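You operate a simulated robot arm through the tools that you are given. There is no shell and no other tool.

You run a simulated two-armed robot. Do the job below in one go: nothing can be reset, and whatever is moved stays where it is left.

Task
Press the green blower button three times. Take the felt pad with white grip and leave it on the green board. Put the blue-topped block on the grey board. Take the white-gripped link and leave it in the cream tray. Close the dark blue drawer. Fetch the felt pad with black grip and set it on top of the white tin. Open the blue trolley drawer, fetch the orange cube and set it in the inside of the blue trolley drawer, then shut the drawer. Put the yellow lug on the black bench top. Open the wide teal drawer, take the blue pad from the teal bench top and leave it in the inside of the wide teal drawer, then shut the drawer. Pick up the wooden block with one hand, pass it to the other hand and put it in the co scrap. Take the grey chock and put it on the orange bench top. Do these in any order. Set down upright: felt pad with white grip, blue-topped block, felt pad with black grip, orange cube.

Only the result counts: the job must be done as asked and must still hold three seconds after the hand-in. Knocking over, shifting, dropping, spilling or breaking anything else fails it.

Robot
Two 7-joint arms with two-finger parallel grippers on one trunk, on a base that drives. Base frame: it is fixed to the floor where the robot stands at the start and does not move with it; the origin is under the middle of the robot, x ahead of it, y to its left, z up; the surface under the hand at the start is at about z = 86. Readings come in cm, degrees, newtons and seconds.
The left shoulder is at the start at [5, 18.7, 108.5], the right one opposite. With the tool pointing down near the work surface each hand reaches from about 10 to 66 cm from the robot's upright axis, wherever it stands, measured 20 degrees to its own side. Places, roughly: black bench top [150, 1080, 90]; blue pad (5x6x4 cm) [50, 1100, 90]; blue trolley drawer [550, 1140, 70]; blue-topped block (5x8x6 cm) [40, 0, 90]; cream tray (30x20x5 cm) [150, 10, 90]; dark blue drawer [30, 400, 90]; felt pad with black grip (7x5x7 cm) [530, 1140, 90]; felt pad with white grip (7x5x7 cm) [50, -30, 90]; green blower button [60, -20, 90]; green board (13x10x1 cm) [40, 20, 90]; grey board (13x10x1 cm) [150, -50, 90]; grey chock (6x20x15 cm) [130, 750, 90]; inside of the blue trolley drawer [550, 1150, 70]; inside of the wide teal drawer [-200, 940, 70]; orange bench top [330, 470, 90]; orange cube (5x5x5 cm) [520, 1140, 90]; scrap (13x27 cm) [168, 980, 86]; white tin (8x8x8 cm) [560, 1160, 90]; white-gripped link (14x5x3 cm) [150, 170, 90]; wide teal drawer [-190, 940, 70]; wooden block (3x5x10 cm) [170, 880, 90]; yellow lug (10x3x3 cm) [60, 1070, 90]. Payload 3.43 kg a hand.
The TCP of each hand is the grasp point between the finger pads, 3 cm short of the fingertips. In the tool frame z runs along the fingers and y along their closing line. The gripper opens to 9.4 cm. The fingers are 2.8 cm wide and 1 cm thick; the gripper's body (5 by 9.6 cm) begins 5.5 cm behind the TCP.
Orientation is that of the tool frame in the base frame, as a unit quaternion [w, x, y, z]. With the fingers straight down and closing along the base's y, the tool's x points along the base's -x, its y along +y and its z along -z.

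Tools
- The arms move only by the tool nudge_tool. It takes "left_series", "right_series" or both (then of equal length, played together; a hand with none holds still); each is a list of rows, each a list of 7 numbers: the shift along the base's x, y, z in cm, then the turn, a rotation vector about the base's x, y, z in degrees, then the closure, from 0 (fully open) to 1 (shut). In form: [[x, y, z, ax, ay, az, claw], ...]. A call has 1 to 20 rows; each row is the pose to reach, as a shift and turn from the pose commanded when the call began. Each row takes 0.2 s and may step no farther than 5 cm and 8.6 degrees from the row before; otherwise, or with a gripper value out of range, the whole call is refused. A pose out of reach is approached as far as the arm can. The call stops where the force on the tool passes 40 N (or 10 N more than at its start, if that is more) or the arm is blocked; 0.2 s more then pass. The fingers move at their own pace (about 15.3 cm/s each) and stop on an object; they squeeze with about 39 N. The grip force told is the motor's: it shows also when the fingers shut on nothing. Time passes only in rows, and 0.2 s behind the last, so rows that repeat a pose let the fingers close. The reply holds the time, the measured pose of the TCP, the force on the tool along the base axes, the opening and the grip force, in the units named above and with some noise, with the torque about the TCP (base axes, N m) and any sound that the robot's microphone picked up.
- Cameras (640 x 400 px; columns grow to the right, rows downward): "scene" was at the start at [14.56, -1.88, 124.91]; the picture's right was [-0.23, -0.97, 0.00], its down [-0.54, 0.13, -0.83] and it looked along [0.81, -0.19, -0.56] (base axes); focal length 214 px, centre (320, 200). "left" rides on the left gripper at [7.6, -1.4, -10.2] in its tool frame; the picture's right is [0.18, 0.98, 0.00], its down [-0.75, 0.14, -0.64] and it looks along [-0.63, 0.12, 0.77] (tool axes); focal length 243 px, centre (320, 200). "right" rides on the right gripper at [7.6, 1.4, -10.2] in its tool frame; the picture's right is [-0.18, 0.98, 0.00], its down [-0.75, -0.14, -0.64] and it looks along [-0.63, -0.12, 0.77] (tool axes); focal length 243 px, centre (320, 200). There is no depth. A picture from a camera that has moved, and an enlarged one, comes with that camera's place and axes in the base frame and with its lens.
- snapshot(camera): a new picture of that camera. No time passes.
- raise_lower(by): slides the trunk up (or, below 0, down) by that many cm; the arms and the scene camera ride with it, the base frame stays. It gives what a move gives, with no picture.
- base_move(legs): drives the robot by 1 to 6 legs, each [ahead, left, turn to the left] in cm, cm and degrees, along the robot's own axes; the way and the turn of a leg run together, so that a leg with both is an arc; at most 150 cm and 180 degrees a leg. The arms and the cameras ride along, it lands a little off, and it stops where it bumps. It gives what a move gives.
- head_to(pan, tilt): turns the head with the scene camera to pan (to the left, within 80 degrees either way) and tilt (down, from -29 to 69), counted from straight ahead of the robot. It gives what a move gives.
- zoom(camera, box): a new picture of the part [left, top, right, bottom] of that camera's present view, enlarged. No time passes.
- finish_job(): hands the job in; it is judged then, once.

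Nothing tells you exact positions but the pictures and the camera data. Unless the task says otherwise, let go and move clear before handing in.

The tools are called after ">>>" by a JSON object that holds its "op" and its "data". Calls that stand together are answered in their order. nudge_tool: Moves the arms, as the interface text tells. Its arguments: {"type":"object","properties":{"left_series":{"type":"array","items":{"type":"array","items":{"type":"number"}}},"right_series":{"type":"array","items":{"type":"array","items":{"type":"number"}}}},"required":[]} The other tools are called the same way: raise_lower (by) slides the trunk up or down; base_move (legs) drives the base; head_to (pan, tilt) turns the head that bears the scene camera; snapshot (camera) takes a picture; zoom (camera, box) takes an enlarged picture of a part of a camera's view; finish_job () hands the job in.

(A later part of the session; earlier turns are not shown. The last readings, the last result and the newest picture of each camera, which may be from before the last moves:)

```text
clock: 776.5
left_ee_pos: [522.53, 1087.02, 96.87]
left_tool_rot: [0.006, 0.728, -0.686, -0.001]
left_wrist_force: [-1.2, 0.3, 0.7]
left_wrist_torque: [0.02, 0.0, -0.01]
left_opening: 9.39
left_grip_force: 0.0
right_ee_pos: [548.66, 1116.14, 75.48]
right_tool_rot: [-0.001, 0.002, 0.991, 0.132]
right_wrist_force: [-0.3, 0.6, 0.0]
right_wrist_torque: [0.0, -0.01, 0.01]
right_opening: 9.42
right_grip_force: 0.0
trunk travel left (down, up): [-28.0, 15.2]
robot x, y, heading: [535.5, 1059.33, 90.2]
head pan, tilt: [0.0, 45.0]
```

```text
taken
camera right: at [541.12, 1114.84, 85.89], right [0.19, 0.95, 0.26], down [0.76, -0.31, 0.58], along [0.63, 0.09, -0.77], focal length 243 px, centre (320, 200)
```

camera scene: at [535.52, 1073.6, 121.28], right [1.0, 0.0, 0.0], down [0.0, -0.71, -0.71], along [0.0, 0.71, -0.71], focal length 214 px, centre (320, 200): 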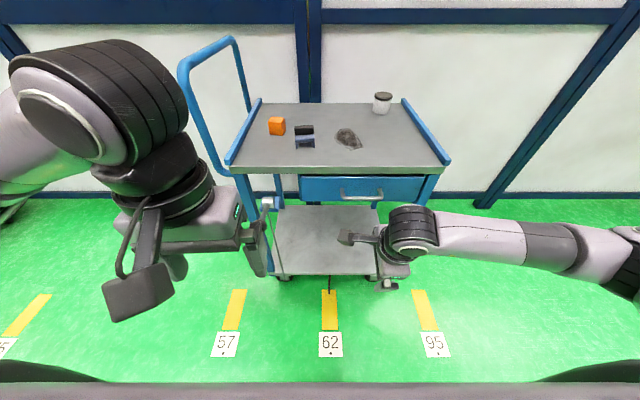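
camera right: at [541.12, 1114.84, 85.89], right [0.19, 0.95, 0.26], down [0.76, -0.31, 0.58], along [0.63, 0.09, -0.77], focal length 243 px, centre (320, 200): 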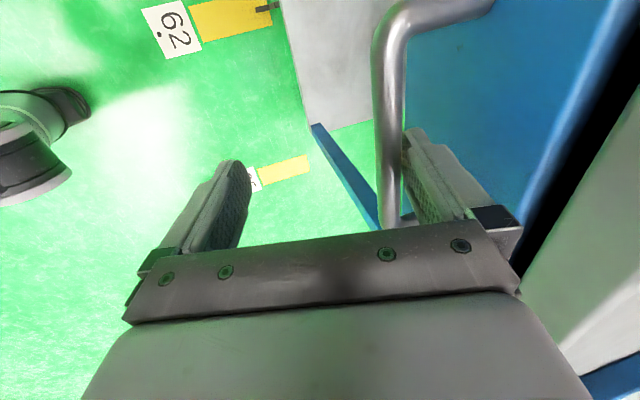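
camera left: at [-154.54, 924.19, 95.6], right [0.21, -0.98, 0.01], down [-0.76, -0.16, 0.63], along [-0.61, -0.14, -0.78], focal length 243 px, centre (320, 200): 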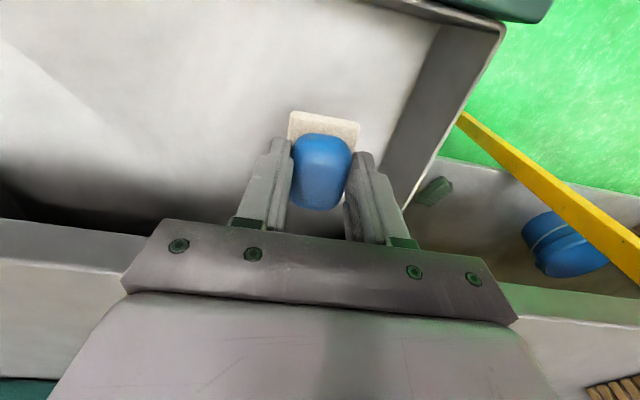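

>>> {"op": "nudge_tool", "data": {"right_series": [[0, -0.5, 0, 0, 0, 0, 0], [0, -1, 0, 0, 0, 0, 0], [0, -2, 0, 0, 0, 0, 0], [0, -3, 0, 0, 0, 0, 0], [0, -4, 0, 0, 0, 0, 0], [0, -5, 0, 0, 0, 0, 0]]}}

>>> {"op": "zoom", "data": {"camera": "scene", "box": [220, 80, 460, 260]}}

>>> {"op": "snapshot", "data": {"camera": "right"}}

```text
clock: 777.9
left_ee_pos: [522.36, 1086.95, 96.91]
left_tool_rot: [0.007, 0.728, -0.686, 0.0]
left_wrist_force: [-0.7, 0.2, 0.9]
left_wrist_torque: [-0.02, 0.01, 0.03]
left_opening: 9.39
left_grip_force: 0.0
right_ee_pos: [548.56, 1111.32, 75.42]
right_tool_rot: [-0.003, 0.001, 0.991, 0.132]
right_wrist_force: [0.5, 0.6, 0.5]
right_wrist_torque: [0.03, -0.01, 0.01]
right_opening: 9.41
right_grip_force: 0.0
trunk travel left (down, up): [-28.0, 15.2]
robot x, y, heading: [535.5, 1059.55, 90.2]
head pan, tilt: [0.0, 45.0]
```

```text
2.22 times, centred on (340, 170) of scene
camera zoom: at [535.52, 1073.59, 121.27], right [1.0, 0.0, 0.0], down [0.0, -0.71, -0.71], along [0.0, 0.71, -0.71], focal length 477 px, centre (276, 267)
```

zoom: 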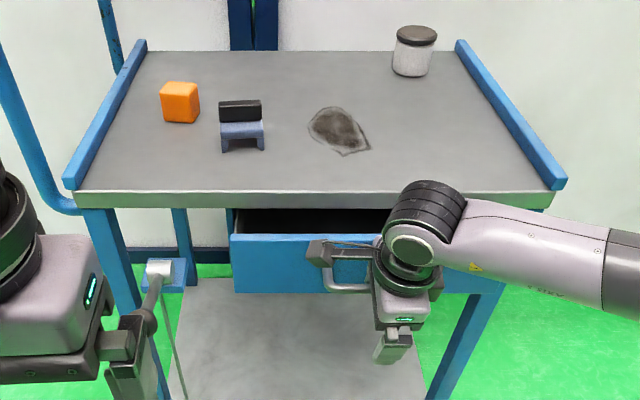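

```text
taken
camera right: at [540.99, 1109.85, 85.84], right [0.19, 0.95, 0.26], down [0.76, -0.31, 0.58], along [0.63, 0.08, -0.77], focal length 243 px, centre (320, 200)
```

right: 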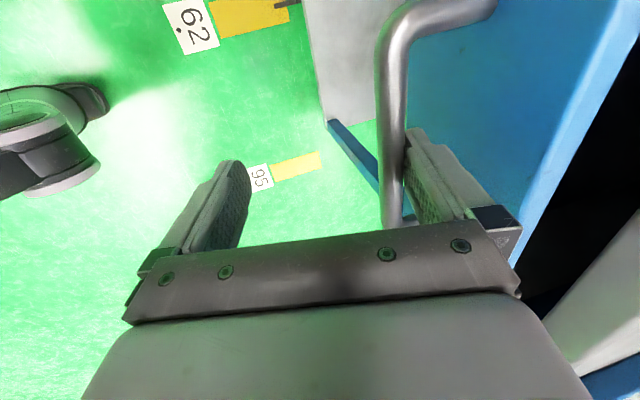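

The drawer is coming out now. Pulling about 13 cm more.

>>> {"op": "nudge_tool", "data": {"right_series": [[0, -1.3, 0, 0, 0, 0, 0], [0, -2.6, 0, 0, 0, 0, 0], [0, -3.9, 0, 0, 0, 0, 0], [0, -5.2, 0, 0, 0, 0, 0], [0, -6.5, 0, 0, 0, 0, 0], [0, -7.8, 0, 0, 0, 0, 0], [0, -9.1, 0, 0, 0, 0, 0], [0, -10.4, 0, 0, 0, 0, 0], [0, -11.7, 0, 0, 0, 0, 0], [0, -13, 0, 0, 0, 0, 0], [0, -13, 0, 0, 0, 0, 0]]}}

>>> {"op": "zoom", "data": {"camera": "scene", "box": [220, 80, 460, 260]}}

```text
clock: 780.3
left_ee_pos: [522.45, 1086.87, 96.95]
left_tool_rot: [0.007, 0.727, -0.686, 0.0]
left_wrist_force: [-0.8, -0.9, -0.7]
left_wrist_torque: [-0.03, 0.01, -0.05]
left_opening: 9.38
left_grip_force: 0.0
right_ee_pos: [548.6, 1098.19, 75.5]
right_tool_rot: [-0.003, 0.002, 0.991, 0.132]
right_wrist_force: [0.4, 0.8, 0.2]
right_wrist_torque: [0.0, -0.02, 0.01]
right_opening: 9.41
right_grip_force: 0.1
trunk travel left (down, up): [-28.0, 15.2]
robot x, y, heading: [535.38, 1059.29, 90.1]
head pan, tilt: [0.0, 45.0]
```

```text
2.22 times, centred on (340, 170) of scene
camera zoom: at [535.52, 1073.59, 121.27], right [1.0, 0.0, 0.0], down [0.0, -0.71, -0.71], along [0.0, 0.71, -0.71], focal length 477 px, centre (276, 267)
```

zoom: 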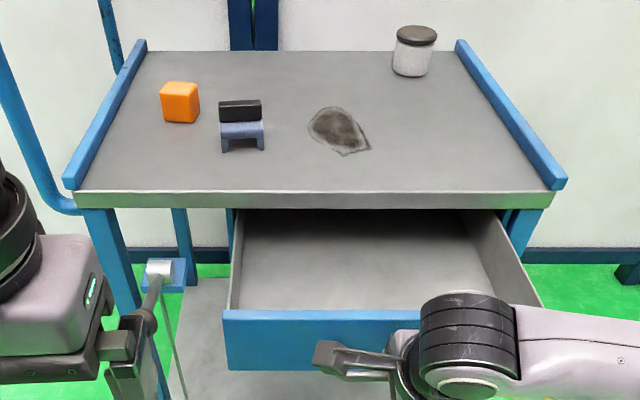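

The drawer is open about 18 cm. Unhooking the right hand and moving it aside.

>>> {"op": "nudge_tool", "data": {"right_series": [[0, 0.5, 0, 0, 0, 0, 0], [0, 0.5, 3, 0, 0, 0, 0], [0, 0.5, 7, 0, 0, 0, 0], [0, 0.5, 11, 0, 0, 0, 0], [2, 0, 15, -5, 0, 0, 0], [5, -1, 18, -10, 0, 0, 0], [9, -2, 20, -15, 0, 0, 0], [13, -3, 20, -15, 0, 0, 0], [17, -3, 20, -15, 0, 0, 0]]}}

>>> {"op": "head_to", "data": {"pan": 0, "tilt": 38}}

>>> {"op": "snapshot", "data": {"camera": "scene"}}

```text
clock: 782.3
left_ee_pos: [522.46, 1086.95, 96.89]
left_tool_rot: [0.007, 0.728, -0.686, 0.0]
left_wrist_force: [-0.2, -0.3, -0.4]
left_wrist_torque: [0.03, 0.01, -0.03]
left_opening: 9.41
left_grip_force: 0.1
right_ee_pos: [565.61, 1095.14, 95.63]
right_tool_rot: [-0.002, 0.001, 1.0, 0.002]
right_wrist_force: [0.2, -0.6, -1.1]
right_wrist_torque: [0.02, 0.02, 0.0]
right_opening: 9.39
right_grip_force: 0.1
trunk travel left (down, up): [-28.0, 15.2]
robot x, y, heading: [535.46, 1059.7, 90.1]
head pan, tilt: [0.0, 45.0]
```

```text
clock: 783.0
left_ee_pos: [522.45, 1087.01, 96.79]
left_tool_rot: [0.007, 0.728, -0.686, 0.0]
left_wrist_force: [-0.2, -0.9, -0.1]
left_wrist_torque: [0.02, 0.02, 0.02]
left_opening: 9.41
left_grip_force: 0.0
right_ee_pos: [565.56, 1095.25, 95.59]
right_tool_rot: [-0.003, 0.002, 1.0, 0.002]
right_wrist_force: [0.7, -0.2, 0.4]
right_wrist_torque: [-0.04, 0.0, 0.01]
right_opening: 9.41
right_grip_force: 0.1
trunk travel left (down, up): [-28.0, 15.2]
robot x, y, heading: [535.55, 1059.2, 90.3]
head pan, tilt: [0.0, 38.0]
```

```text
taken
camera scene: at [535.52, 1074.09, 122.29], right [1.0, 0.0, 0.0], down [0.0, -0.62, -0.79], along [0.0, 0.79, -0.62], focal length 214 px, centre (320, 200)
```

scene: 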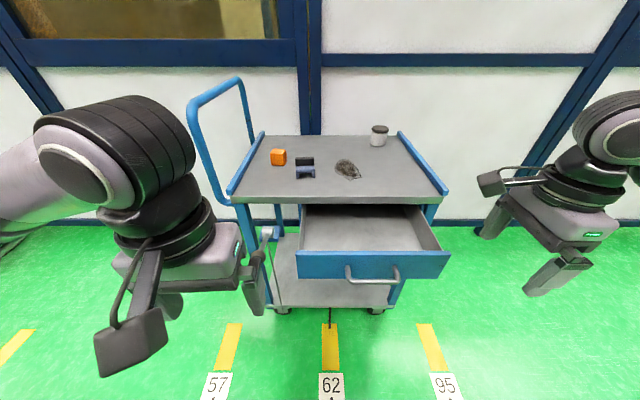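

To reach the cube with the drawer open, I need to stand to the left of the drawer. There's a handle and some lever at the trolley's left front; let me look at it closely first.

>>> {"op": "nudge_tool", "data": {"left_series": [[-4, -2, 0, 0, 0, 0, 0], [-8, -4, 0, 0, 0, 0, 0], [-12, -6, 0, 0, 0, 0, 0]]}}

>>> {"op": "zoom", "data": {"camera": "scene", "box": [170, 70, 470, 320]}}

```text
clock: 783.8
left_ee_pos: [510.23, 1083.37, 98.12]
left_tool_rot: [0.007, 0.727, -0.687, 0.0]
left_wrist_force: [0.0, -0.2, 0.0]
left_wrist_torque: [-0.01, -0.03, -0.01]
left_opening: 9.38
left_grip_force: 0.1
left hand out of reach, approached as far as the arm can: row 2, 3
right_ee_pos: [565.56, 1095.23, 95.79]
right_tool_rot: [-0.001, 0.002, 1.0, 0.002]
right_wrist_force: [0.4, -1.0, -0.2]
right_wrist_torque: [0.01, 0.0, -0.01]
right_opening: 9.38
right_grip_force: 0.1
trunk travel left (down, up): [-28.0, 15.2]
robot x, y, heading: [534.98, 1059.46, 90.2]
head pan, tilt: [0.0, 38.0]
```

```text
1.60 times, centred on (320, 195) of scene
camera zoom: at [535.48, 1074.05, 122.3], right [1.0, 0.0, 0.0], down [0.0, -0.62, -0.79], along [0.0, 0.79, -0.62], focal length 343 px, centre (320, 208)
```

zoom: 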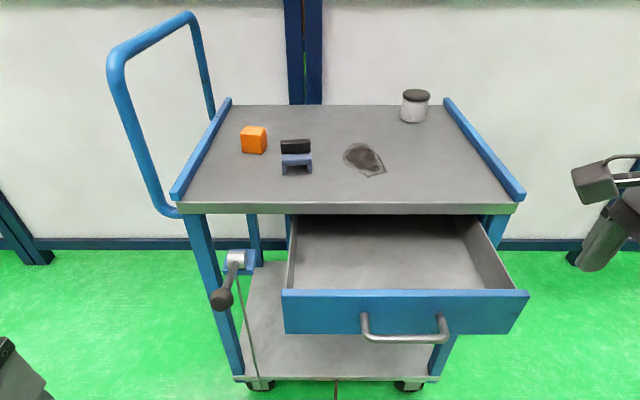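

The lever at the trolley's left leg makes that side risky. Safer: close the drawer again, pick the cube from close up, then reopen. First I'll push the drawer shut gently with the closed right hand.

>>> {"op": "nudge_tool", "data": {"right_series": [[-4, -0.5, 0, 5, 0, 0, 0.5], [-8, -1, 0, 10, 0, 0, 1], [-12, -1.2, -2, 15, 0, 0, 1], [-16, -1.2, -4, 15, 0, 0, 1], [-17, -1.2, -8, 15, 0, 0, 1], [-17, -1.2, -12, 15, 0, 0, 1], [-17, -1.2, -16, 15, 0, 0, 1], [-17, -1.2, -17.7, 15, 0, 0, 1], [-17, -1.2, -17.7, 15, 0, 0, 1]]}}

>>> {"op": "zoom", "data": {"camera": "scene", "box": [240, 150, 480, 320]}}

```text
clock: 785.8
left_ee_pos: [510.48, 1083.42, 98.08]
left_tool_rot: [0.007, 0.728, -0.686, 0.0]
left_wrist_force: [0.8, 0.8, 0.1]
left_wrist_torque: [0.02, -0.02, -0.01]
left_opening: 9.4
left_grip_force: 0.0
right_ee_pos: [548.64, 1094.01, 77.77]
right_tool_rot: [-0.003, 0.002, 0.991, 0.132]
right_wrist_force: [0.5, -0.6, -0.2]
right_wrist_torque: [0.01, 0.01, -0.02]
right_opening: 0.01
right_grip_force: 33.0
trunk travel left (down, up): [-28.0, 15.2]
robot x, y, heading: [535.45, 1059.13, 90.0]
head pan, tilt: [0.0, 38.0]
```

```text
2.35 times, centred on (360, 235) of scene
camera zoom: at [535.52, 1074.09, 122.29], right [1.0, 0.0, 0.0], down [0.0, -0.62, -0.79], along [0.0, 0.79, -0.62], focal length 505 px, centre (226, 118)
```

zoom: 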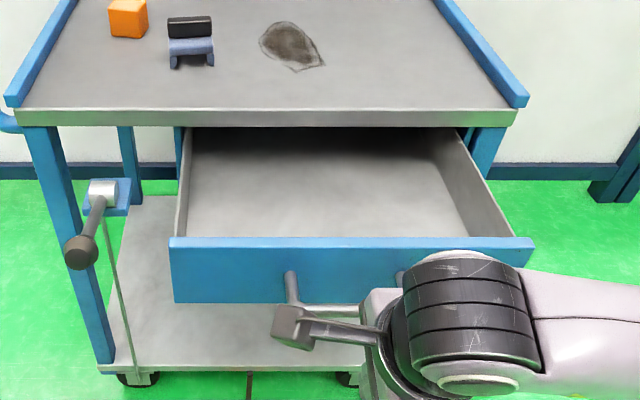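

>>> {"op": "nudge_tool", "data": {"right_series": [[0, 2, 0, 0, 0, 0, 1], [0, 4, 0, 0, 0, 0, 1], [0, 6, 0, 0, 0, 0, 1], [0, 7.5, 0, 0, 0, 0, 1], [0, 9, 0, 0, 0, 0, 1], [0, 10.5, 0, 0, 0, 0, 1], [0, 12, 0, 0, 0, 0, 1], [0, 13.5, 0, 0, 0, 0, 1], [0, 15, 0, 0, 0, 0, 1], [0, 16.5, 0, 0, 0, 0, 1], [0, 18, 0, 0, 0, 0, 1], [0, 19.5, 0, 0, 0, 0, 1], [0, 21, 0, 0, 0, 0, 1], [0, 22.3, 0, 0, 0, 0, 1], [0, 22.3, 0, 0, 0, 0, 1]]}}

>>> {"op": "snapshot", "data": {"camera": "right"}}

>>> {"op": "zoom", "data": {"camera": "scene", "box": [240, 150, 480, 320]}}

```text
clock: 789.0
left_ee_pos: [510.39, 1083.51, 98.05]
left_tool_rot: [0.008, 0.728, -0.686, 0.0]
left_wrist_force: [0.4, 0.5, 0.2]
left_wrist_torque: [-0.01, 0.01, -0.02]
left_opening: 9.39
left_grip_force: 0.0
right_ee_pos: [548.73, 1116.27, 77.74]
right_tool_rot: [-0.002, 0.002, 0.991, 0.132]
right_wrist_force: [-0.3, -0.6, 0.1]
right_wrist_torque: [0.03, 0.0, 0.04]
right_opening: 0.0
right_grip_force: 33.1
trunk travel left (down, up): [-28.0, 15.2]
robot x, y, heading: [535.43, 1059.52, 90.3]
head pan, tilt: [0.0, 38.0]
```

```text
taken
camera right: at [541.08, 1114.95, 88.16], right [0.19, 0.95, 0.26], down [0.76, -0.31, 0.58], along [0.63, 0.09, -0.77], focal length 243 px, centre (320, 200)
```

right: 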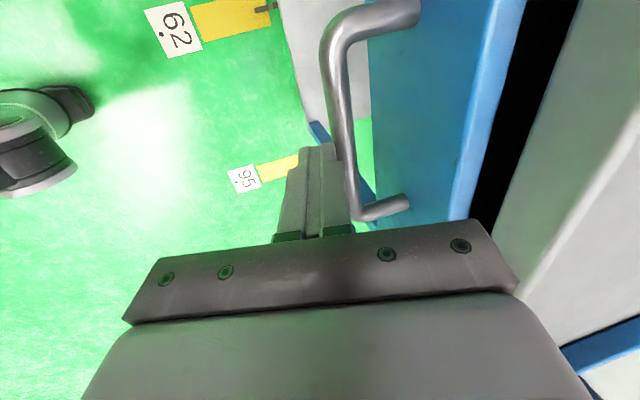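

```text
2.35 times, centred on (360, 235) of scene
camera zoom: at [535.52, 1074.1, 122.29], right [1.0, 0.0, 0.0], down [0.0, -0.62, -0.79], along [0.0, 0.79, -0.62], focal length 505 px, centre (226, 118)
```

zoom: 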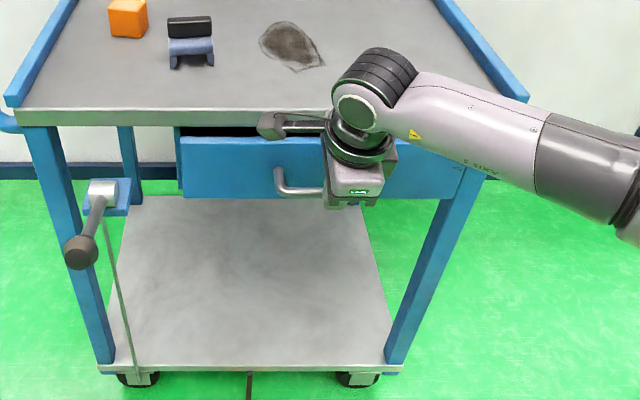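

Nearly shut is enough for now. I'll withdraw the right hand, then drive closer to pick the cube with the left.

>>> {"op": "nudge_tool", "data": {"right_series": [[0, -3, 0, 0, 0, 0, 1], [0, -7, 0, 0, 0, 0, 1], [0, -11, 0, 0, 0, 0, 1], [0, -15, 1, 0, 0, 0, 1], [2, -18, 4, -5, 0, 0, 1], [4, -21, 7, -10, 0, 0, 1], [6, -23, 10, -15, 0, 0, 1], [8, -24, 14, -15, 0, 0, 1], [10, -25, 18, -15, 0, 0, 1], [12, -25, 21, -15, 0, 0, 1]], "left_series": [[2, 1, 0, 0, 0, 0, 0], [4, 2, 1, 0, 0, 0, 0], [6, 3, 2, 0, 0, 0, 0], [8, 3, 3, 0, 0, 0, 0], [8, 3, 4, 0, 0, 0, 0], [8, 3, 4, 0, 0, 0, 0], [8, 3, 4, 0, 0, 0, 0], [8, 3, 4, 0, 0, 0, 0], [8, 3, 4, 0, 0, 0, 0], [8, 3, 4, 0, 0, 0, 0]]}}

>>> {"op": "base_move", "data": {"legs": [[29, 0, 0]]}}

>>> {"op": "head_to", "data": {"pan": 0, "tilt": 35}}

>>> {"op": "snapshot", "data": {"camera": "scene"}}

>>> {"op": "snapshot", "data": {"camera": "left"}}

```text
clock: 791.1
left_ee_pos: [518.45, 1086.38, 102.13]
left_tool_rot: [0.007, 0.728, -0.685, -0.001]
left_wrist_force: [0.8, 0.0, -0.3]
left_wrist_torque: [-0.01, 0.02, -0.02]
left_opening: 9.4
left_grip_force: 0.0
right_ee_pos: [560.7, 1091.17, 98.75]
right_tool_rot: [-0.002, 0.002, 1.0, 0.0]
right_wrist_force: [-1.3, -0.7, 0.4]
right_wrist_torque: [-0.03, 0.0, 0.01]
right_opening: 0.03
right_grip_force: 32.6
trunk travel left (down, up): [-28.0, 15.2]
robot x, y, heading: [535.56, 1059.61, 90.5]
head pan, tilt: [0.0, 38.0]
```

```text
clock: 793.2
left_ee_pos: [518.28, 1115.7, 102.13]
left_tool_rot: [0.007, 0.728, -0.686, -0.001]
left_wrist_force: [0.8, 0.3, -1.1]
left_wrist_torque: [-0.04, -0.04, -0.02]
left_opening: 9.38
left_grip_force: 0.0
right_ee_pos: [560.52, 1120.54, 98.76]
right_tool_rot: [-0.002, 0.001, 1.0, 0.002]
right_wrist_force: [-0.7, -0.1, 0.0]
right_wrist_torque: [-0.01, -0.04, 0.0]
right_opening: 0.0
right_grip_force: 33.5
trunk travel left (down, up): [-28.0, 15.2]
robot x, y, heading: [535.52, 1088.77, 90.2]
head pan, tilt: [0.0, 38.0]
```

```text
clock: 793.8
left_ee_pos: [518.32, 1115.63, 102.27]
left_tool_rot: [0.007, 0.728, -0.686, 0.0]
left_wrist_force: [-0.4, 0.0, 0.0]
left_wrist_torque: [0.02, -0.02, -0.02]
left_opening: 9.39
left_grip_force: 0.1
right_ee_pos: [560.5, 1120.5, 98.81]
right_tool_rot: [-0.002, 0.001, 1.0, 0.002]
right_wrist_force: [0.0, -0.1, 0.9]
right_wrist_torque: [-0.01, 0.01, 0.0]
right_opening: 0.0
right_grip_force: 33.2
trunk travel left (down, up): [-28.0, 15.2]
robot x, y, heading: [535.28, 1088.45, 90.0]
head pan, tilt: [0.0, 35.0]
```

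```text
taken
camera scene: at [535.46, 1103.48, 122.75], right [1.0, 0.0, 0.0], down [0.0, -0.57, -0.82], along [0.0, 0.82, -0.57], focal length 214 px, centre (320, 200)
```

scene: 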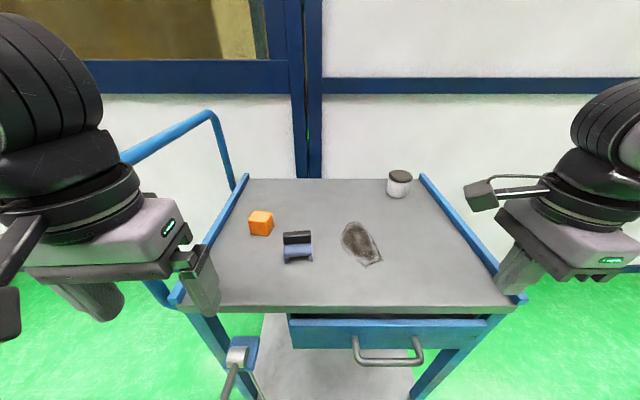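

```text
taken
camera left: at [520.47, 1108.23, 112.4], right [-0.97, -0.24, 0.01], down [-0.18, 0.75, 0.64], along [-0.16, 0.62, -0.77], focal length 243 px, centre (320, 200)
```

left: 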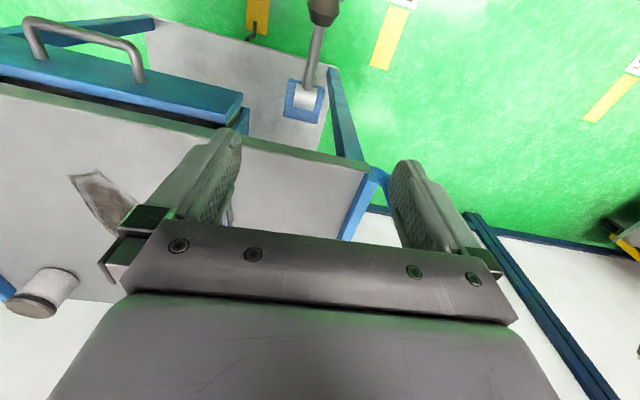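

>>> {"op": "zoom", "data": {"camera": "scene", "box": [230, 160, 430, 290]}}

```text
3.08 times, centred on (330, 225) of scene
camera zoom: at [535.46, 1103.48, 122.75], right [1.0, 0.0, 0.0], down [0.0, -0.57, -0.82], along [0.0, 0.82, -0.57], focal length 660 px, centre (289, 123)
```

zoom: 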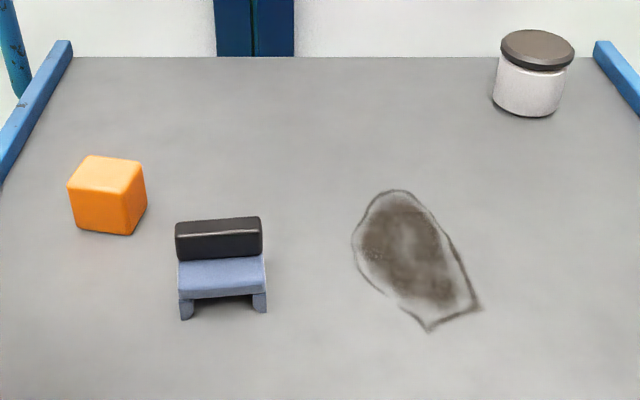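

The cube is centred near [521.35, 1143.3], turned about -11°. I'll bring the left hand over it with matching yaw.

>>> {"op": "nudge_tool", "data": {"left_series": [[0.5, 4, 0, 0, 0, -4, 0.25], [1, 8, 0, 0, 0, -8, 0.25], [1.5, 12, 0, 0, 0, -12, 0.25], [2, 16, 0, 0, 0, -14.4, 0.25], [2.5, 20, 0, 0, 0, -14.4, 0.25], [3, 24, -1, 0, 0, -14.4, 0.25], [3, 27.6, -3, 0, 0, -14.4, 0.25], [3, 27.6, -5, 0, 0, -14.4, 0.25], [3, 27.6, -5, 0, 0, -14.4, 0.25]]}}

>>> {"op": "snapshot", "data": {"camera": "left"}}

>>> {"op": "zoom", "data": {"camera": "scene", "box": [200, 130, 360, 290]}}

```text
clock: 795.8
left_ee_pos: [522.52, 1142.38, 99.07]
left_tool_rot: [0.0, -0.633, 0.774, 0.018]
left_wrist_force: [0.7, 0.0, 0.0]
left_wrist_torque: [-0.04, 0.02, -0.02]
left_opening: 7.06
left_grip_force: 0.1
right_ee_pos: [561.44, 1119.25, 98.95]
right_tool_rot: [-0.008, 0.002, 1.0, 0.009]
right_wrist_force: [-0.3, -0.4, 0.4]
right_wrist_torque: [-0.04, 0.0, -0.02]
right_opening: 0.0
right_grip_force: 33.0
trunk travel left (down, up): [-28.0, 15.2]
robot x, y, heading: [535.6, 1088.8, 90.2]
head pan, tilt: [0.0, 35.0]
```

```text
taken
camera left: at [522.75, 1134.27, 109.03], right [-1.0, 0.01, 0.02], down [0.02, 0.75, 0.66], along [-0.01, 0.66, -0.75], focal length 243 px, centre (320, 200)
```

left: 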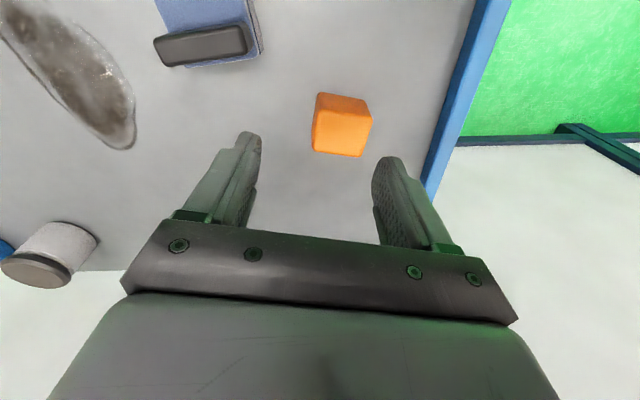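

```text
2.50 times, centred on (280, 210) of scene
camera zoom: at [536.55, 1102.07, 123.02], right [1.0, 0.0, -0.01], down [-0.01, -0.56, -0.83], along [-0.01, 0.83, -0.56], focal length 536 px, centre (420, 175)
```

zoom: 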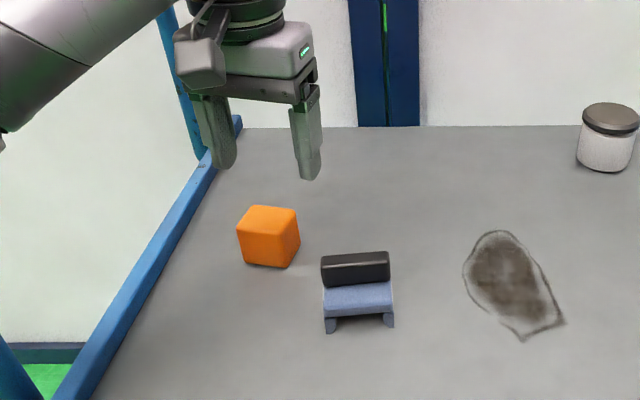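

The left forearm is pressing against the trolley's push handle (the robot shifted slightly). I'll back the left arm off right away and then reposition to the right so the elbow clears it.

>>> {"op": "nudge_tool", "data": {"left_series": [[2, -2, 3, 0, 0, 0, 0.25], [3, -6, 6, 0, 0, 0, 0.25], [3, -10, 8, 0, 0, 3, 0.25], [3, -14, 8, 0, 0, 6, 0.25], [3, -18, 8, 0, 0, 10, 0.25], [3, -22, 8, 0, 0, 11, 0.25], [3, -25, 8, 0, 0, 11, 0.25]]}}

>>> {"op": "zoom", "data": {"camera": "scene", "box": [120, 100, 440, 320]}}

```text
refused: row 2 steps farther than a row can; nothing moved
```

```text
1.82 times, centred on (280, 210) of scene
camera zoom: at [536.55, 1102.07, 123.02], right [1.0, 0.0, -0.01], down [-0.01, -0.56, -0.83], along [-0.01, 0.83, -0.56], focal length 390 px, centre (393, 182)
```

zoom: 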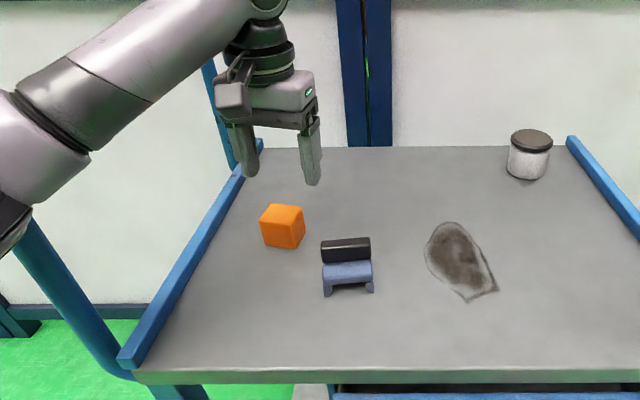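

>>> {"op": "nudge_tool", "data": {"left_series": [[2, -1.5, 3, 0, 0, 0, 0.25], [3, -4, 6, 0, 0, 0, 0.25], [3, -8, 8, 0, 0, 3, 0.25], [3, -12, 8, 0, 0, 6, 0.25], [3, -16, 8, 0, 0, 10, 0.25], [3, -20, 8, 0, 0, 11, 0.25], [3, -24, 8, 0, 0, 11, 0.25]]}}

>>> {"op": "zoom", "data": {"camera": "scene", "box": [120, 100, 440, 320]}}

```text
clock: 797.4
left_ee_pos: [524.36, 1119.26, 105.03]
left_tool_rot: [-0.007, -0.707, 0.707, 0.001]
left_wrist_force: [0.4, -0.1, -0.5]
left_wrist_torque: [0.0, 0.0, 0.0]
left_opening: 7.04
left_grip_force: 0.1
right_ee_pos: [560.63, 1120.49, 98.71]
right_tool_rot: [-0.003, 0.002, 1.0, 0.001]
right_wrist_force: [0.1, -0.5, -1.0]
right_wrist_torque: [0.02, -0.01, 0.02]
right_opening: 0.0
right_grip_force: 33.2
trunk travel left (down, up): [-28.0, 15.2]
robot x, y, heading: [535.66, 1088.69, 90.0]
head pan, tilt: [0.0, 35.0]
```

```text
1.82 times, centred on (280, 210) of scene
camera zoom: at [535.46, 1103.45, 122.76], right [1.0, 0.0, 0.0], down [0.0, -0.57, -0.82], along [0.0, 0.82, -0.57], focal length 390 px, centre (393, 182)
```

zoom: 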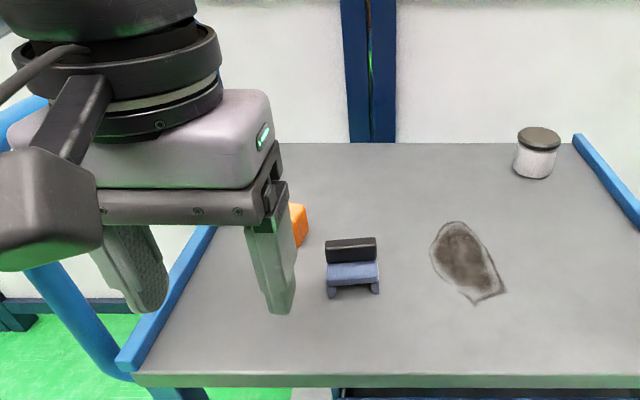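

The trolley hasn't moved and the robot is upright again. Strafing right 17 cm and raising the trunk for elbow clearance.

>>> {"op": "base_move", "data": {"legs": [[0, -17, 0]]}}

>>> {"op": "raise_lower", "data": {"by": 10}}

>>> {"op": "nudge_tool", "data": {"left_series": [[-3, 3, 0, 0, 0, -4, 0.25], [-6, 6, 0, 0, 0, -8, 0.25], [-9, 9, -1, 0, 0, -11, 0.25], [-12, 12, -2, 0, 0, -11, 0.25], [-15, 15, -4, 0, 0, -11, 0.25], [-18, 18, -6, 0, 0, -11, 0.25]]}}

>>> {"op": "snapshot", "data": {"camera": "left"}}

>>> {"op": "snapshot", "data": {"camera": "scene"}}

```text
clock: 799.5
left_ee_pos: [541.52, 1119.38, 105.23]
left_tool_rot: [-0.006, -0.707, 0.707, 0.001]
left_wrist_force: [0.8, 0.7, 0.1]
left_wrist_torque: [0.05, 0.02, -0.04]
left_opening: 7.07
left_grip_force: 0.0
right_ee_pos: [577.6, 1120.5, 98.68]
right_tool_rot: [-0.003, 0.002, 1.0, 0.002]
right_wrist_force: [0.3, 1.0, -0.2]
right_wrist_torque: [-0.01, -0.05, 0.0]
right_opening: 0.0
right_grip_force: 32.8
trunk travel left (down, up): [-28.0, 15.2]
robot x, y, heading: [552.38, 1088.1, 90.1]
head pan, tilt: [0.0, 35.0]
```

```text
clock: 800.9
left_ee_pos: [541.59, 1119.37, 115.14]
left_tool_rot: [-0.007, -0.707, 0.708, 0.0]
left_wrist_force: [0.5, 0.1, -0.6]
left_wrist_torque: [0.0, 0.02, 0.02]
left_opening: 7.06
left_grip_force: 0.1
right_ee_pos: [577.69, 1120.45, 108.67]
right_tool_rot: [-0.003, 0.002, 1.0, 0.002]
right_wrist_force: [0.4, -0.6, 1.0]
right_wrist_torque: [-0.02, -0.02, -0.02]
right_opening: 0.01
right_grip_force: 32.9
trunk travel left (down, up): [-38.0, 5.2]
robot x, y, heading: [552.33, 1089.09, 90.0]
head pan, tilt: [0.0, 35.0]
```

```text
clock: 802.2
left_ee_pos: [523.44, 1137.46, 109.01]
left_tool_rot: [-0.007, -0.635, 0.773, 0.001]
left_wrist_force: [-0.4, 0.6, -0.6]
left_wrist_torque: [0.01, -0.01, 0.0]
left_opening: 7.06
left_grip_force: 0.1
right_ee_pos: [577.62, 1120.56, 108.69]
right_tool_rot: [-0.002, 0.003, 1.0, 0.001]
right_wrist_force: [1.2, -0.1, -0.3]
right_wrist_torque: [-0.03, 0.03, 0.0]
right_opening: 0.01
right_grip_force: 32.8
trunk travel left (down, up): [-38.0, 5.2]
robot x, y, heading: [552.27, 1088.56, 90.1]
head pan, tilt: [0.0, 35.0]
```

```text
taken
camera left: at [523.64, 1129.77, 119.32], right [-1.0, 0.01, 0.01], down [0.01, 0.77, 0.64], along [0.0, 0.64, -0.77], focal length 243 px, centre (320, 200)
```

left: 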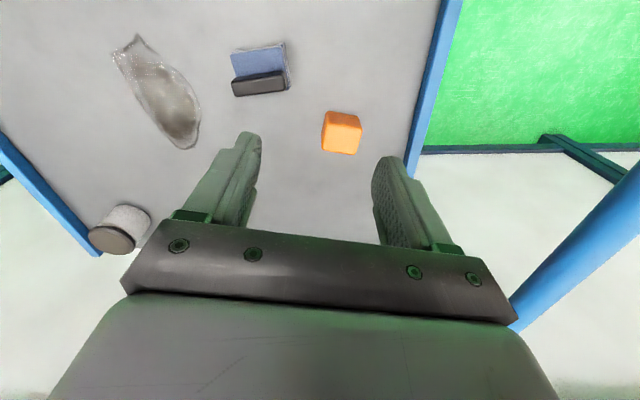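

```text
taken
camera scene: at [552.5, 1103.55, 132.75], right [1.0, 0.0, 0.0], down [0.0, -0.57, -0.82], along [0.0, 0.82, -0.57], focal length 214 px, centre (320, 200)
```

scene: 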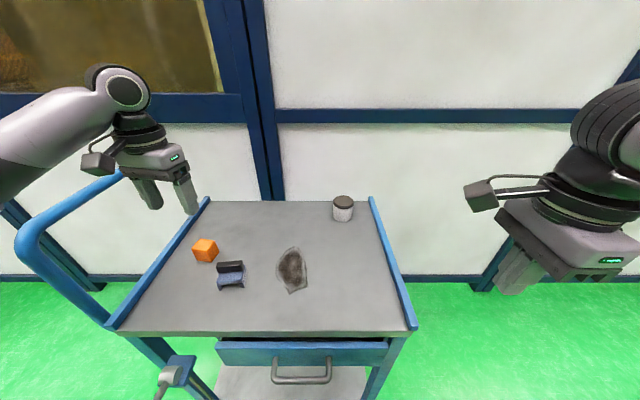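

>>> {"op": "nudge_tool", "data": {"left_series": [[-1, 3, -3, 0, 0, 0, 0.25], [-2.2, 5.7, -5, 0, 0, 0, 0.25], [-2.2, 5.7, -8, 0, 0, 0, 0.25], [-2.2, 5.7, -11, 0, 0, 0, 0.25], [-2.2, 5.7, -11, 0, 0, 0, 0.25]]}}

>>> {"op": "snapshot", "data": {"camera": "left"}}

>>> {"op": "snapshot", "data": {"camera": "scene"}}

```text
clock: 803.5
left_ee_pos: [521.37, 1143.13, 98.1]
left_tool_rot: [-0.007, -0.635, 0.772, 0.001]
left_wrist_force: [-0.2, -0.3, 1.2]
left_wrist_torque: [0.0, 0.0, 0.0]
left_opening: 7.04
left_grip_force: 0.1
right_ee_pos: [577.67, 1120.35, 108.8]
right_tool_rot: [-0.003, 0.002, 1.0, 0.002]
right_wrist_force: [-0.7, 0.2, -0.3]
right_wrist_torque: [0.0, 0.01, 0.0]
right_opening: 0.02
right_grip_force: 33.0
trunk travel left (down, up): [-38.0, 5.2]
robot x, y, heading: [552.35, 1088.75, 89.9]
head pan, tilt: [0.0, 35.0]
```

```text
taken
camera left: at [521.52, 1135.38, 108.43], right [-1.0, 0.01, 0.01], down [0.01, 0.77, 0.64], along [0.0, 0.64, -0.77], focal length 243 px, centre (320, 200)
```

left: 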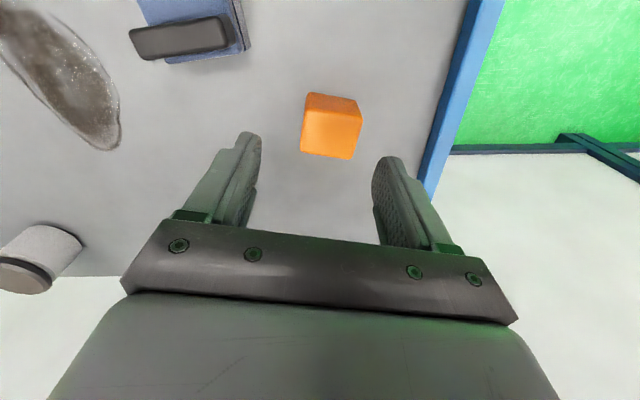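

```text
taken
camera scene: at [552.54, 1103.5, 132.75], right [1.0, 0.0, 0.0], down [0.0, -0.57, -0.82], along [0.0, 0.82, -0.57], focal length 214 px, centre (320, 200)
```

scene: 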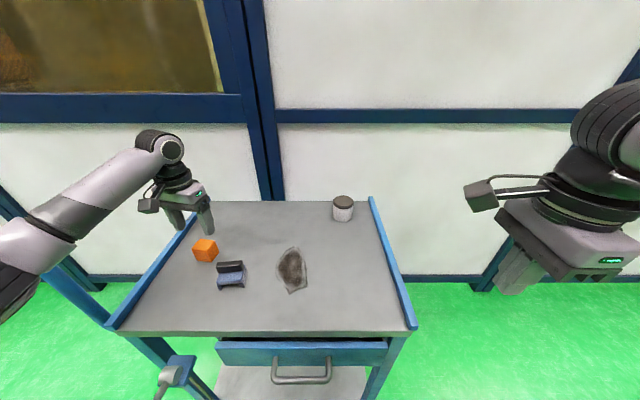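

>>> {"op": "nudge_tool", "data": {"left_series": [[-0.5, 0.1, -2, 0, 0, 0, 0.25], [-0.5, 0.1, -4, 0, 0, 0, 0.25], [-0.5, 0.1, -5, 0, 0, 0, 0.25], [-0.5, 0.1, -5, 0, 0, 0, 0.25]]}}

>>> {"op": "snapshot", "data": {"camera": "left"}}

>>> {"op": "zoom", "data": {"camera": "scene", "box": [0, 100, 320, 320]}}

```text
clock: 804.5
left_ee_pos: [520.68, 1143.09, 93.14]
left_tool_rot: [-0.007, -0.635, 0.772, 0.001]
left_wrist_force: [-0.2, -0.3, -0.2]
left_wrist_torque: [-0.03, 0.04, -0.02]
left_opening: 7.05
left_grip_force: 0.1
right_ee_pos: [577.71, 1120.43, 108.85]
right_tool_rot: [-0.002, 0.002, 1.0, 0.001]
right_wrist_force: [0.0, 0.0, -0.1]
right_wrist_torque: [0.0, 0.02, -0.01]
right_opening: 0.0
right_grip_force: 33.0
trunk travel left (down, up): [-38.0, 5.2]
robot x, y, heading: [552.5, 1088.75, 90.1]
head pan, tilt: [0.0, 35.0]
```

```text
taken
camera left: at [520.97, 1135.41, 103.38], right [-1.0, 0.01, 0.01], down [0.01, 0.77, 0.64], along [0.0, 0.64, -0.77], focal length 243 px, centre (320, 200)
```

left: 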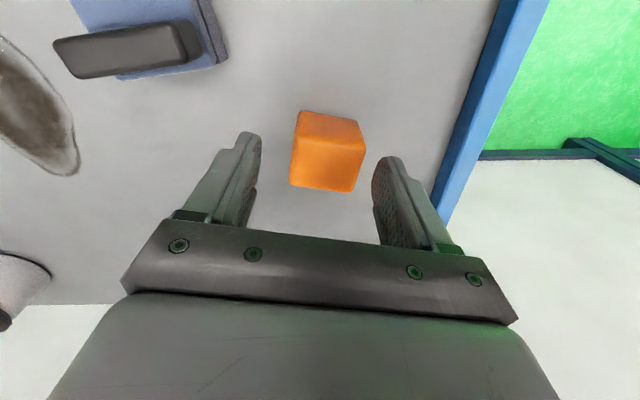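

```text
1.82 times, centred on (160, 210) of scene
camera zoom: at [552.54, 1103.5, 132.75], right [1.0, 0.0, 0.0], down [0.0, -0.57, -0.82], along [0.0, 0.82, -0.57], focal length 390 px, centre (611, 182)
```

zoom: 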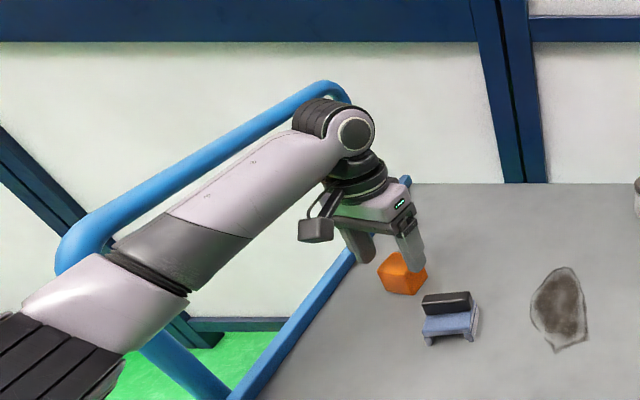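

>>> {"op": "nudge_tool", "data": {"left_series": [[-0.3, 0, -1, 0, 0, 0, 0.25], [-0.3, 0, -2, 0, 0, 0, 0.25], [-0.3, 0, -3.1, 0, 0, 0, 0.25], [-0.3, 0, -3.1, 0, 0, 0, 0.25]]}}

>>> {"op": "snapshot", "data": {"camera": "left"}}

>>> {"op": "zoom", "data": {"camera": "scene", "box": [0, 100, 320, 320]}}

```text
clock: 805.5
left_ee_pos: [520.5, 1143.16, 89.92]
left_tool_rot: [-0.008, -0.635, 0.772, 0.001]
left_wrist_force: [-0.3, -0.7, 0.4]
left_wrist_torque: [-0.04, 0.01, 0.0]
left_opening: 7.06
left_grip_force: 0.0
right_ee_pos: [577.73, 1120.55, 108.77]
right_tool_rot: [-0.003, 0.002, 1.0, 0.002]
right_wrist_force: [-0.3, 0.8, 0.2]
right_wrist_torque: [0.0, 0.0, 0.02]
right_opening: 0.01
right_grip_force: 33.0
trunk travel left (down, up): [-38.0, 5.2]
robot x, y, heading: [552.49, 1088.43, 90.0]
head pan, tilt: [0.0, 35.0]
```

```text
taken
camera left: at [520.71, 1135.42, 100.28], right [-1.0, 0.01, 0.01], down [0.01, 0.77, 0.64], along [0.0, 0.64, -0.77], focal length 243 px, centre (320, 200)
```

left: 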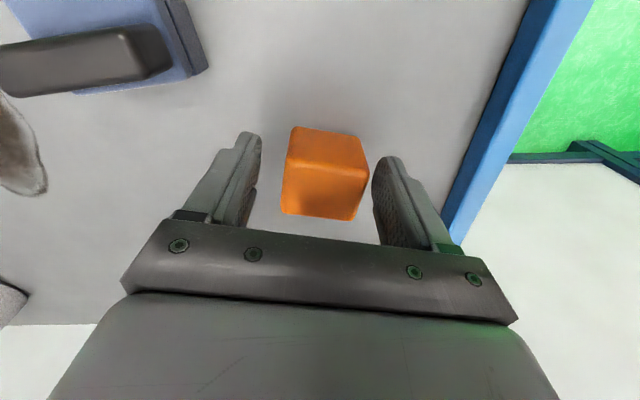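

```text
1.82 times, centred on (160, 210) of scene
camera zoom: at [552.54, 1103.5, 132.75], right [1.0, 0.0, 0.0], down [0.0, -0.57, -0.82], along [0.0, 0.82, -0.57], focal length 390 px, centre (611, 182)
```

zoom: 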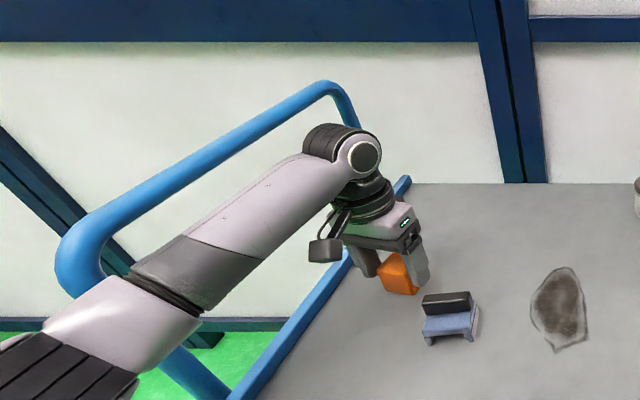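

>>> {"op": "nudge_tool", "data": {"left_series": [[-0.3, 0, 0, 0, 0, 0, 0.25], [-0.3, 0, 0, 0, 0, 0, 0.4], [-0.3, 0, 0, 0, 0, 0, 0.6], [-0.3, 0, 0, 0, 0, 0, 1], [-0.3, 0, 0, 0, 0, 0, 1], [-0.3, 0, 1, 0, 0, 0, 1], [-0.3, 0, 4, 0, 0, 0, 1], [0, -1, 8, 0, 0, 0, 1], [2, -3, 11, 0, 0, 3, 1], [4, -6, 14, 0, 0, 6, 1], [7, -9, 15, 0, 0, 9, 1], [10, -12, 15, 0, 0, 11, 1], [13, -15, 15, 0, 0, 11, 1], [16, -18, 15, 0, 0, 11, 1]]}}

>>> {"op": "snapshot", "data": {"camera": "left"}}

>>> {"op": "snapshot", "data": {"camera": "scene"}}

```text
clock: 808.5
left_ee_pos: [536.48, 1125.02, 104.84]
left_tool_rot: [-0.007, -0.707, 0.707, 0.0]
left_wrist_force: [0.1, 0.9, 0.0]
left_wrist_torque: [-0.04, 0.03, 0.01]
left_opening: 4.89
left_grip_force: 39.0
right_ee_pos: [577.76, 1120.41, 108.65]
right_tool_rot: [-0.003, 0.002, 1.0, 0.002]
right_wrist_force: [-0.6, -0.3, -0.2]
right_wrist_torque: [-0.03, -0.02, -0.02]
right_opening: 0.0
right_grip_force: 33.0
trunk travel left (down, up): [-38.0, 5.2]
robot x, y, heading: [552.55, 1088.62, 90.1]
head pan, tilt: [0.0, 35.0]
```

```text
taken
camera left: at [538.2, 1117.44, 115.2], right [-0.98, -0.18, 0.01], down [-0.13, 0.76, 0.64], along [-0.13, 0.62, -0.77], focal length 243 px, centre (320, 200)
```

left: 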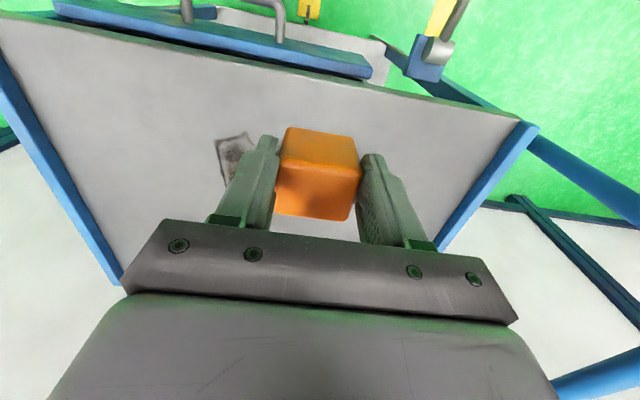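

```text
taken
camera scene: at [552.58, 1103.5, 132.75], right [1.0, 0.0, 0.0], down [0.0, -0.57, -0.82], along [0.0, 0.82, -0.57], focal length 214 px, centre (320, 200)
```

scene: 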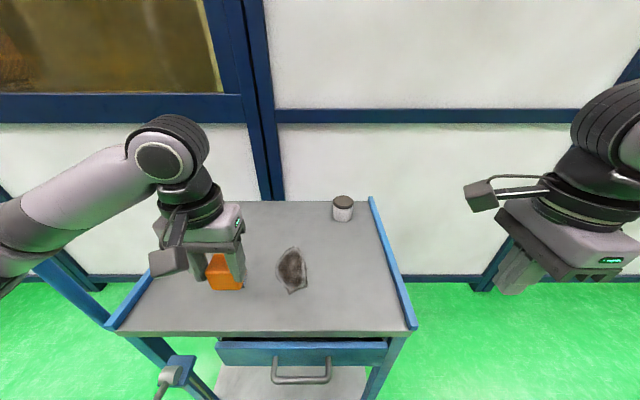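

The cube is held. I'll go back to the drawer-opening position and reopen it with the right hand.

>>> {"op": "base_move", "data": {"legs": [[-29, 0, 0], [0, 17, 0]]}}

>>> {"op": "raise_lower", "data": {"by": -10}}

>>> {"op": "nudge_tool", "data": {"right_series": [[-3, 3, 0, 0, 0, 0, 0.5], [-6, 7, 0, 0, 0, 0, 0], [-9, 11, -1, 0, 0, 0, 0], [-11, 15, -3, 0, 0, 0, 0], [-12, 19, -5, 0, 0, 0, 0], [-12, 22.5, -7, 0, 0, 0, 0], [-12, 22.5, -7, 0, 0, 0, 0]]}}

>>> {"op": "snapshot", "data": {"camera": "right"}}

>>> {"op": "snapshot", "data": {"camera": "scene"}}

```text
clock: 812.2
left_ee_pos: [519.49, 1095.88, 104.96]
left_tool_rot: [-0.006, -0.706, 0.709, 0.0]
left_wrist_force: [-0.2, -0.6, 0.4]
left_wrist_torque: [-0.03, 0.0, -0.03]
left_opening: 4.9
left_grip_force: 38.9
right_ee_pos: [560.73, 1091.4, 108.68]
right_tool_rot: [-0.002, 0.004, 1.0, 0.002]
right_wrist_force: [0.7, -1.0, -0.3]
right_wrist_torque: [-0.02, -0.02, -0.01]
right_opening: 0.01
right_grip_force: 33.1
trunk travel left (down, up): [-38.0, 5.2]
robot x, y, heading: [535.41, 1059.64, 90.1]
head pan, tilt: [0.0, 35.0]
```

```text
clock: 813.5
left_ee_pos: [519.56, 1095.92, 94.95]
left_tool_rot: [-0.007, -0.706, 0.708, 0.001]
left_wrist_force: [-1.0, 0.1, -1.7]
left_wrist_torque: [-0.01, 0.01, -0.01]
left_opening: 4.9
left_grip_force: 38.8
right_ee_pos: [560.75, 1091.51, 98.79]
right_tool_rot: [-0.003, 0.004, 1.0, 0.002]
right_wrist_force: [0.3, 0.3, -0.9]
right_wrist_torque: [-0.03, -0.02, 0.0]
right_opening: 0.01
right_grip_force: 33.2
trunk travel left (down, up): [-28.0, 15.2]
robot x, y, heading: [535.47, 1059.5, 90.0]
head pan, tilt: [0.0, 35.0]
```

```text
refused: row 3 steps farther than a row can; nothing moved
```

```text
taken
camera right: at [553.16, 1092.73, 109.14], right [0.19, 0.98, 0.0], down [0.76, -0.15, 0.64], along [0.63, -0.12, -0.77], focal length 243 px, centre (320, 200)
```

right: 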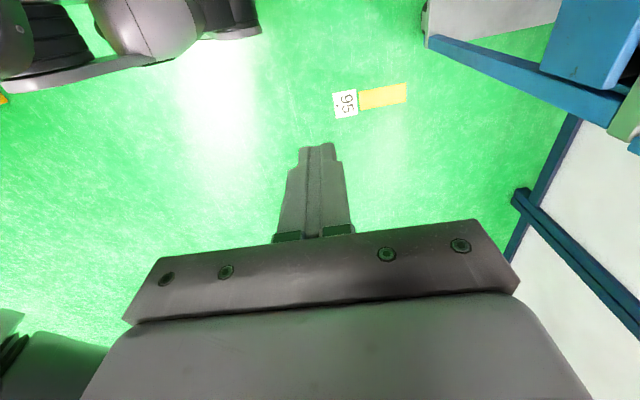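

```text
taken
camera scene: at [535.6, 1074.42, 122.76], right [1.0, 0.0, 0.0], down [0.0, -0.57, -0.82], along [0.0, 0.82, -0.57], focal length 214 px, centre (320, 200)
```

scene: 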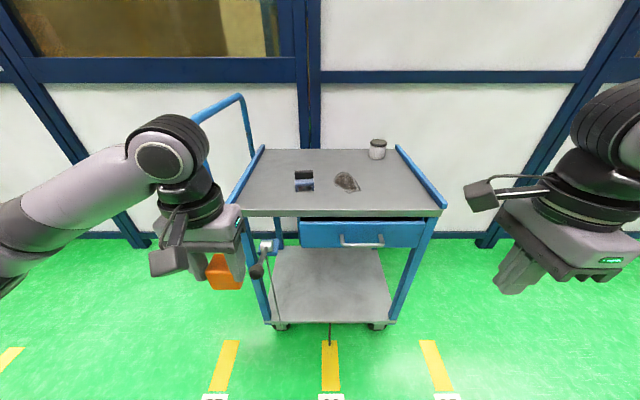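

>>> {"op": "nudge_tool", "data": {"right_series": [[-3, 3, 0, 5, 0, 0, 0.5], [-6, 6, -1, 10, 0, 0, 0], [-9, 9, -3, 15, 0, 0, 0], [-11, 12, -6, 15, 0, 0, 0], [-12.1, 15, -9, 15, 0, 0, 0], [-12.1, 18.5, -12, 15, 0, 0, 0], [-12.1, 21.5, -14.5, 15, 0, 0, 0], [-12.1, 23, -16, 15, 0, 0, 0], [-12.1, 23, -16, 15, 0, 0, 0]]}}

>>> {"op": "snapshot", "data": {"camera": "right"}}

```text
clock: 815.5
left_ee_pos: [519.57, 1096.0, 94.86]
left_tool_rot: [-0.007, -0.705, 0.709, 0.0]
left_wrist_force: [0.3, 0.1, -0.9]
left_wrist_torque: [0.03, -0.01, 0.0]
left_opening: 4.89
left_grip_force: 39.6
right_ee_pos: [548.6, 1114.38, 82.65]
right_tool_rot: [-0.003, 0.003, 0.991, 0.133]
right_wrist_force: [0.9, 0.0, 0.6]
right_wrist_torque: [-0.02, 0.01, 0.02]
right_opening: 9.39
right_grip_force: 0.0
trunk travel left (down, up): [-28.0, 15.2]
robot x, y, heading: [535.82, 1059.51, 90.0]
head pan, tilt: [0.0, 35.0]
```

```text
taken
camera right: at [541.1, 1113.09, 93.12], right [0.19, 0.95, 0.26], down [0.76, -0.31, 0.58], along [0.63, 0.08, -0.77], focal length 243 px, centre (320, 200)
```

right: 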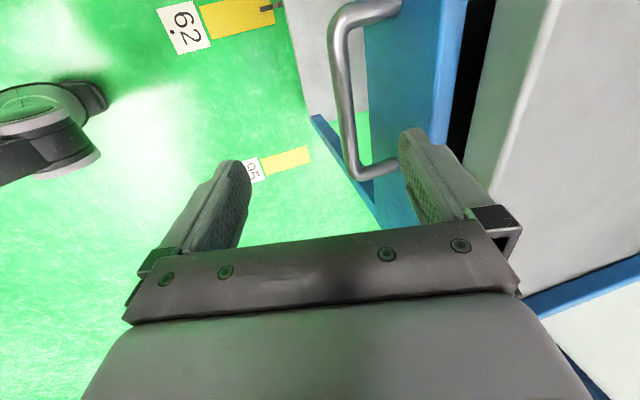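

>>> {"op": "nudge_tool", "data": {"right_series": [[0, 0, -2, 0, 0, 0, 0], [0, 0, -4, 0, 0, 0, 0], [0, 0, -6, 0, 0, 0, 0], [0, 0, -7.2, 0, 0, 0, 0], [0, 0, -7.2, 0, 0, 0, 0], [0, -1, -7.2, 0, 0, 0, 0], [0, -2.5, -7.2, 0, 0, 0, 0], [0, -4, -7.2, 0, 0, 0, 0], [0, -5.5, -7.2, 0, 0, 0, 0]]}}

>>> {"op": "zoom", "data": {"camera": "scene", "box": [220, 100, 460, 300]}}

```text
clock: 817.5
left_ee_pos: [519.62, 1095.95, 94.93]
left_tool_rot: [-0.007, -0.706, 0.709, 0.0]
left_wrist_force: [0.1, 0.7, -0.2]
left_wrist_torque: [0.0, 0.01, -0.02]
left_opening: 4.93
left_grip_force: 39.2
right_ee_pos: [548.69, 1108.79, 75.51]
right_tool_rot: [-0.002, 0.003, 0.991, 0.132]
right_wrist_force: [0.4, 0.4, -0.4]
right_wrist_torque: [0.03, 0.01, 0.02]
right_opening: 9.4
right_grip_force: 0.0
trunk travel left (down, up): [-28.0, 15.2]
robot x, y, heading: [535.32, 1059.81, 90.1]
head pan, tilt: [0.0, 35.0]
```

```text
2.00 times, centred on (340, 200) of scene
camera zoom: at [535.61, 1074.43, 122.75], right [1.0, 0.0, 0.0], down [0.0, -0.57, -0.82], along [0.0, 0.82, -0.57], focal length 429 px, centre (280, 200)
```

zoom: 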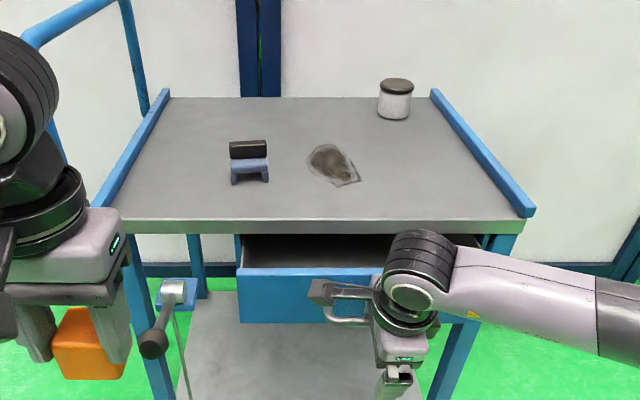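

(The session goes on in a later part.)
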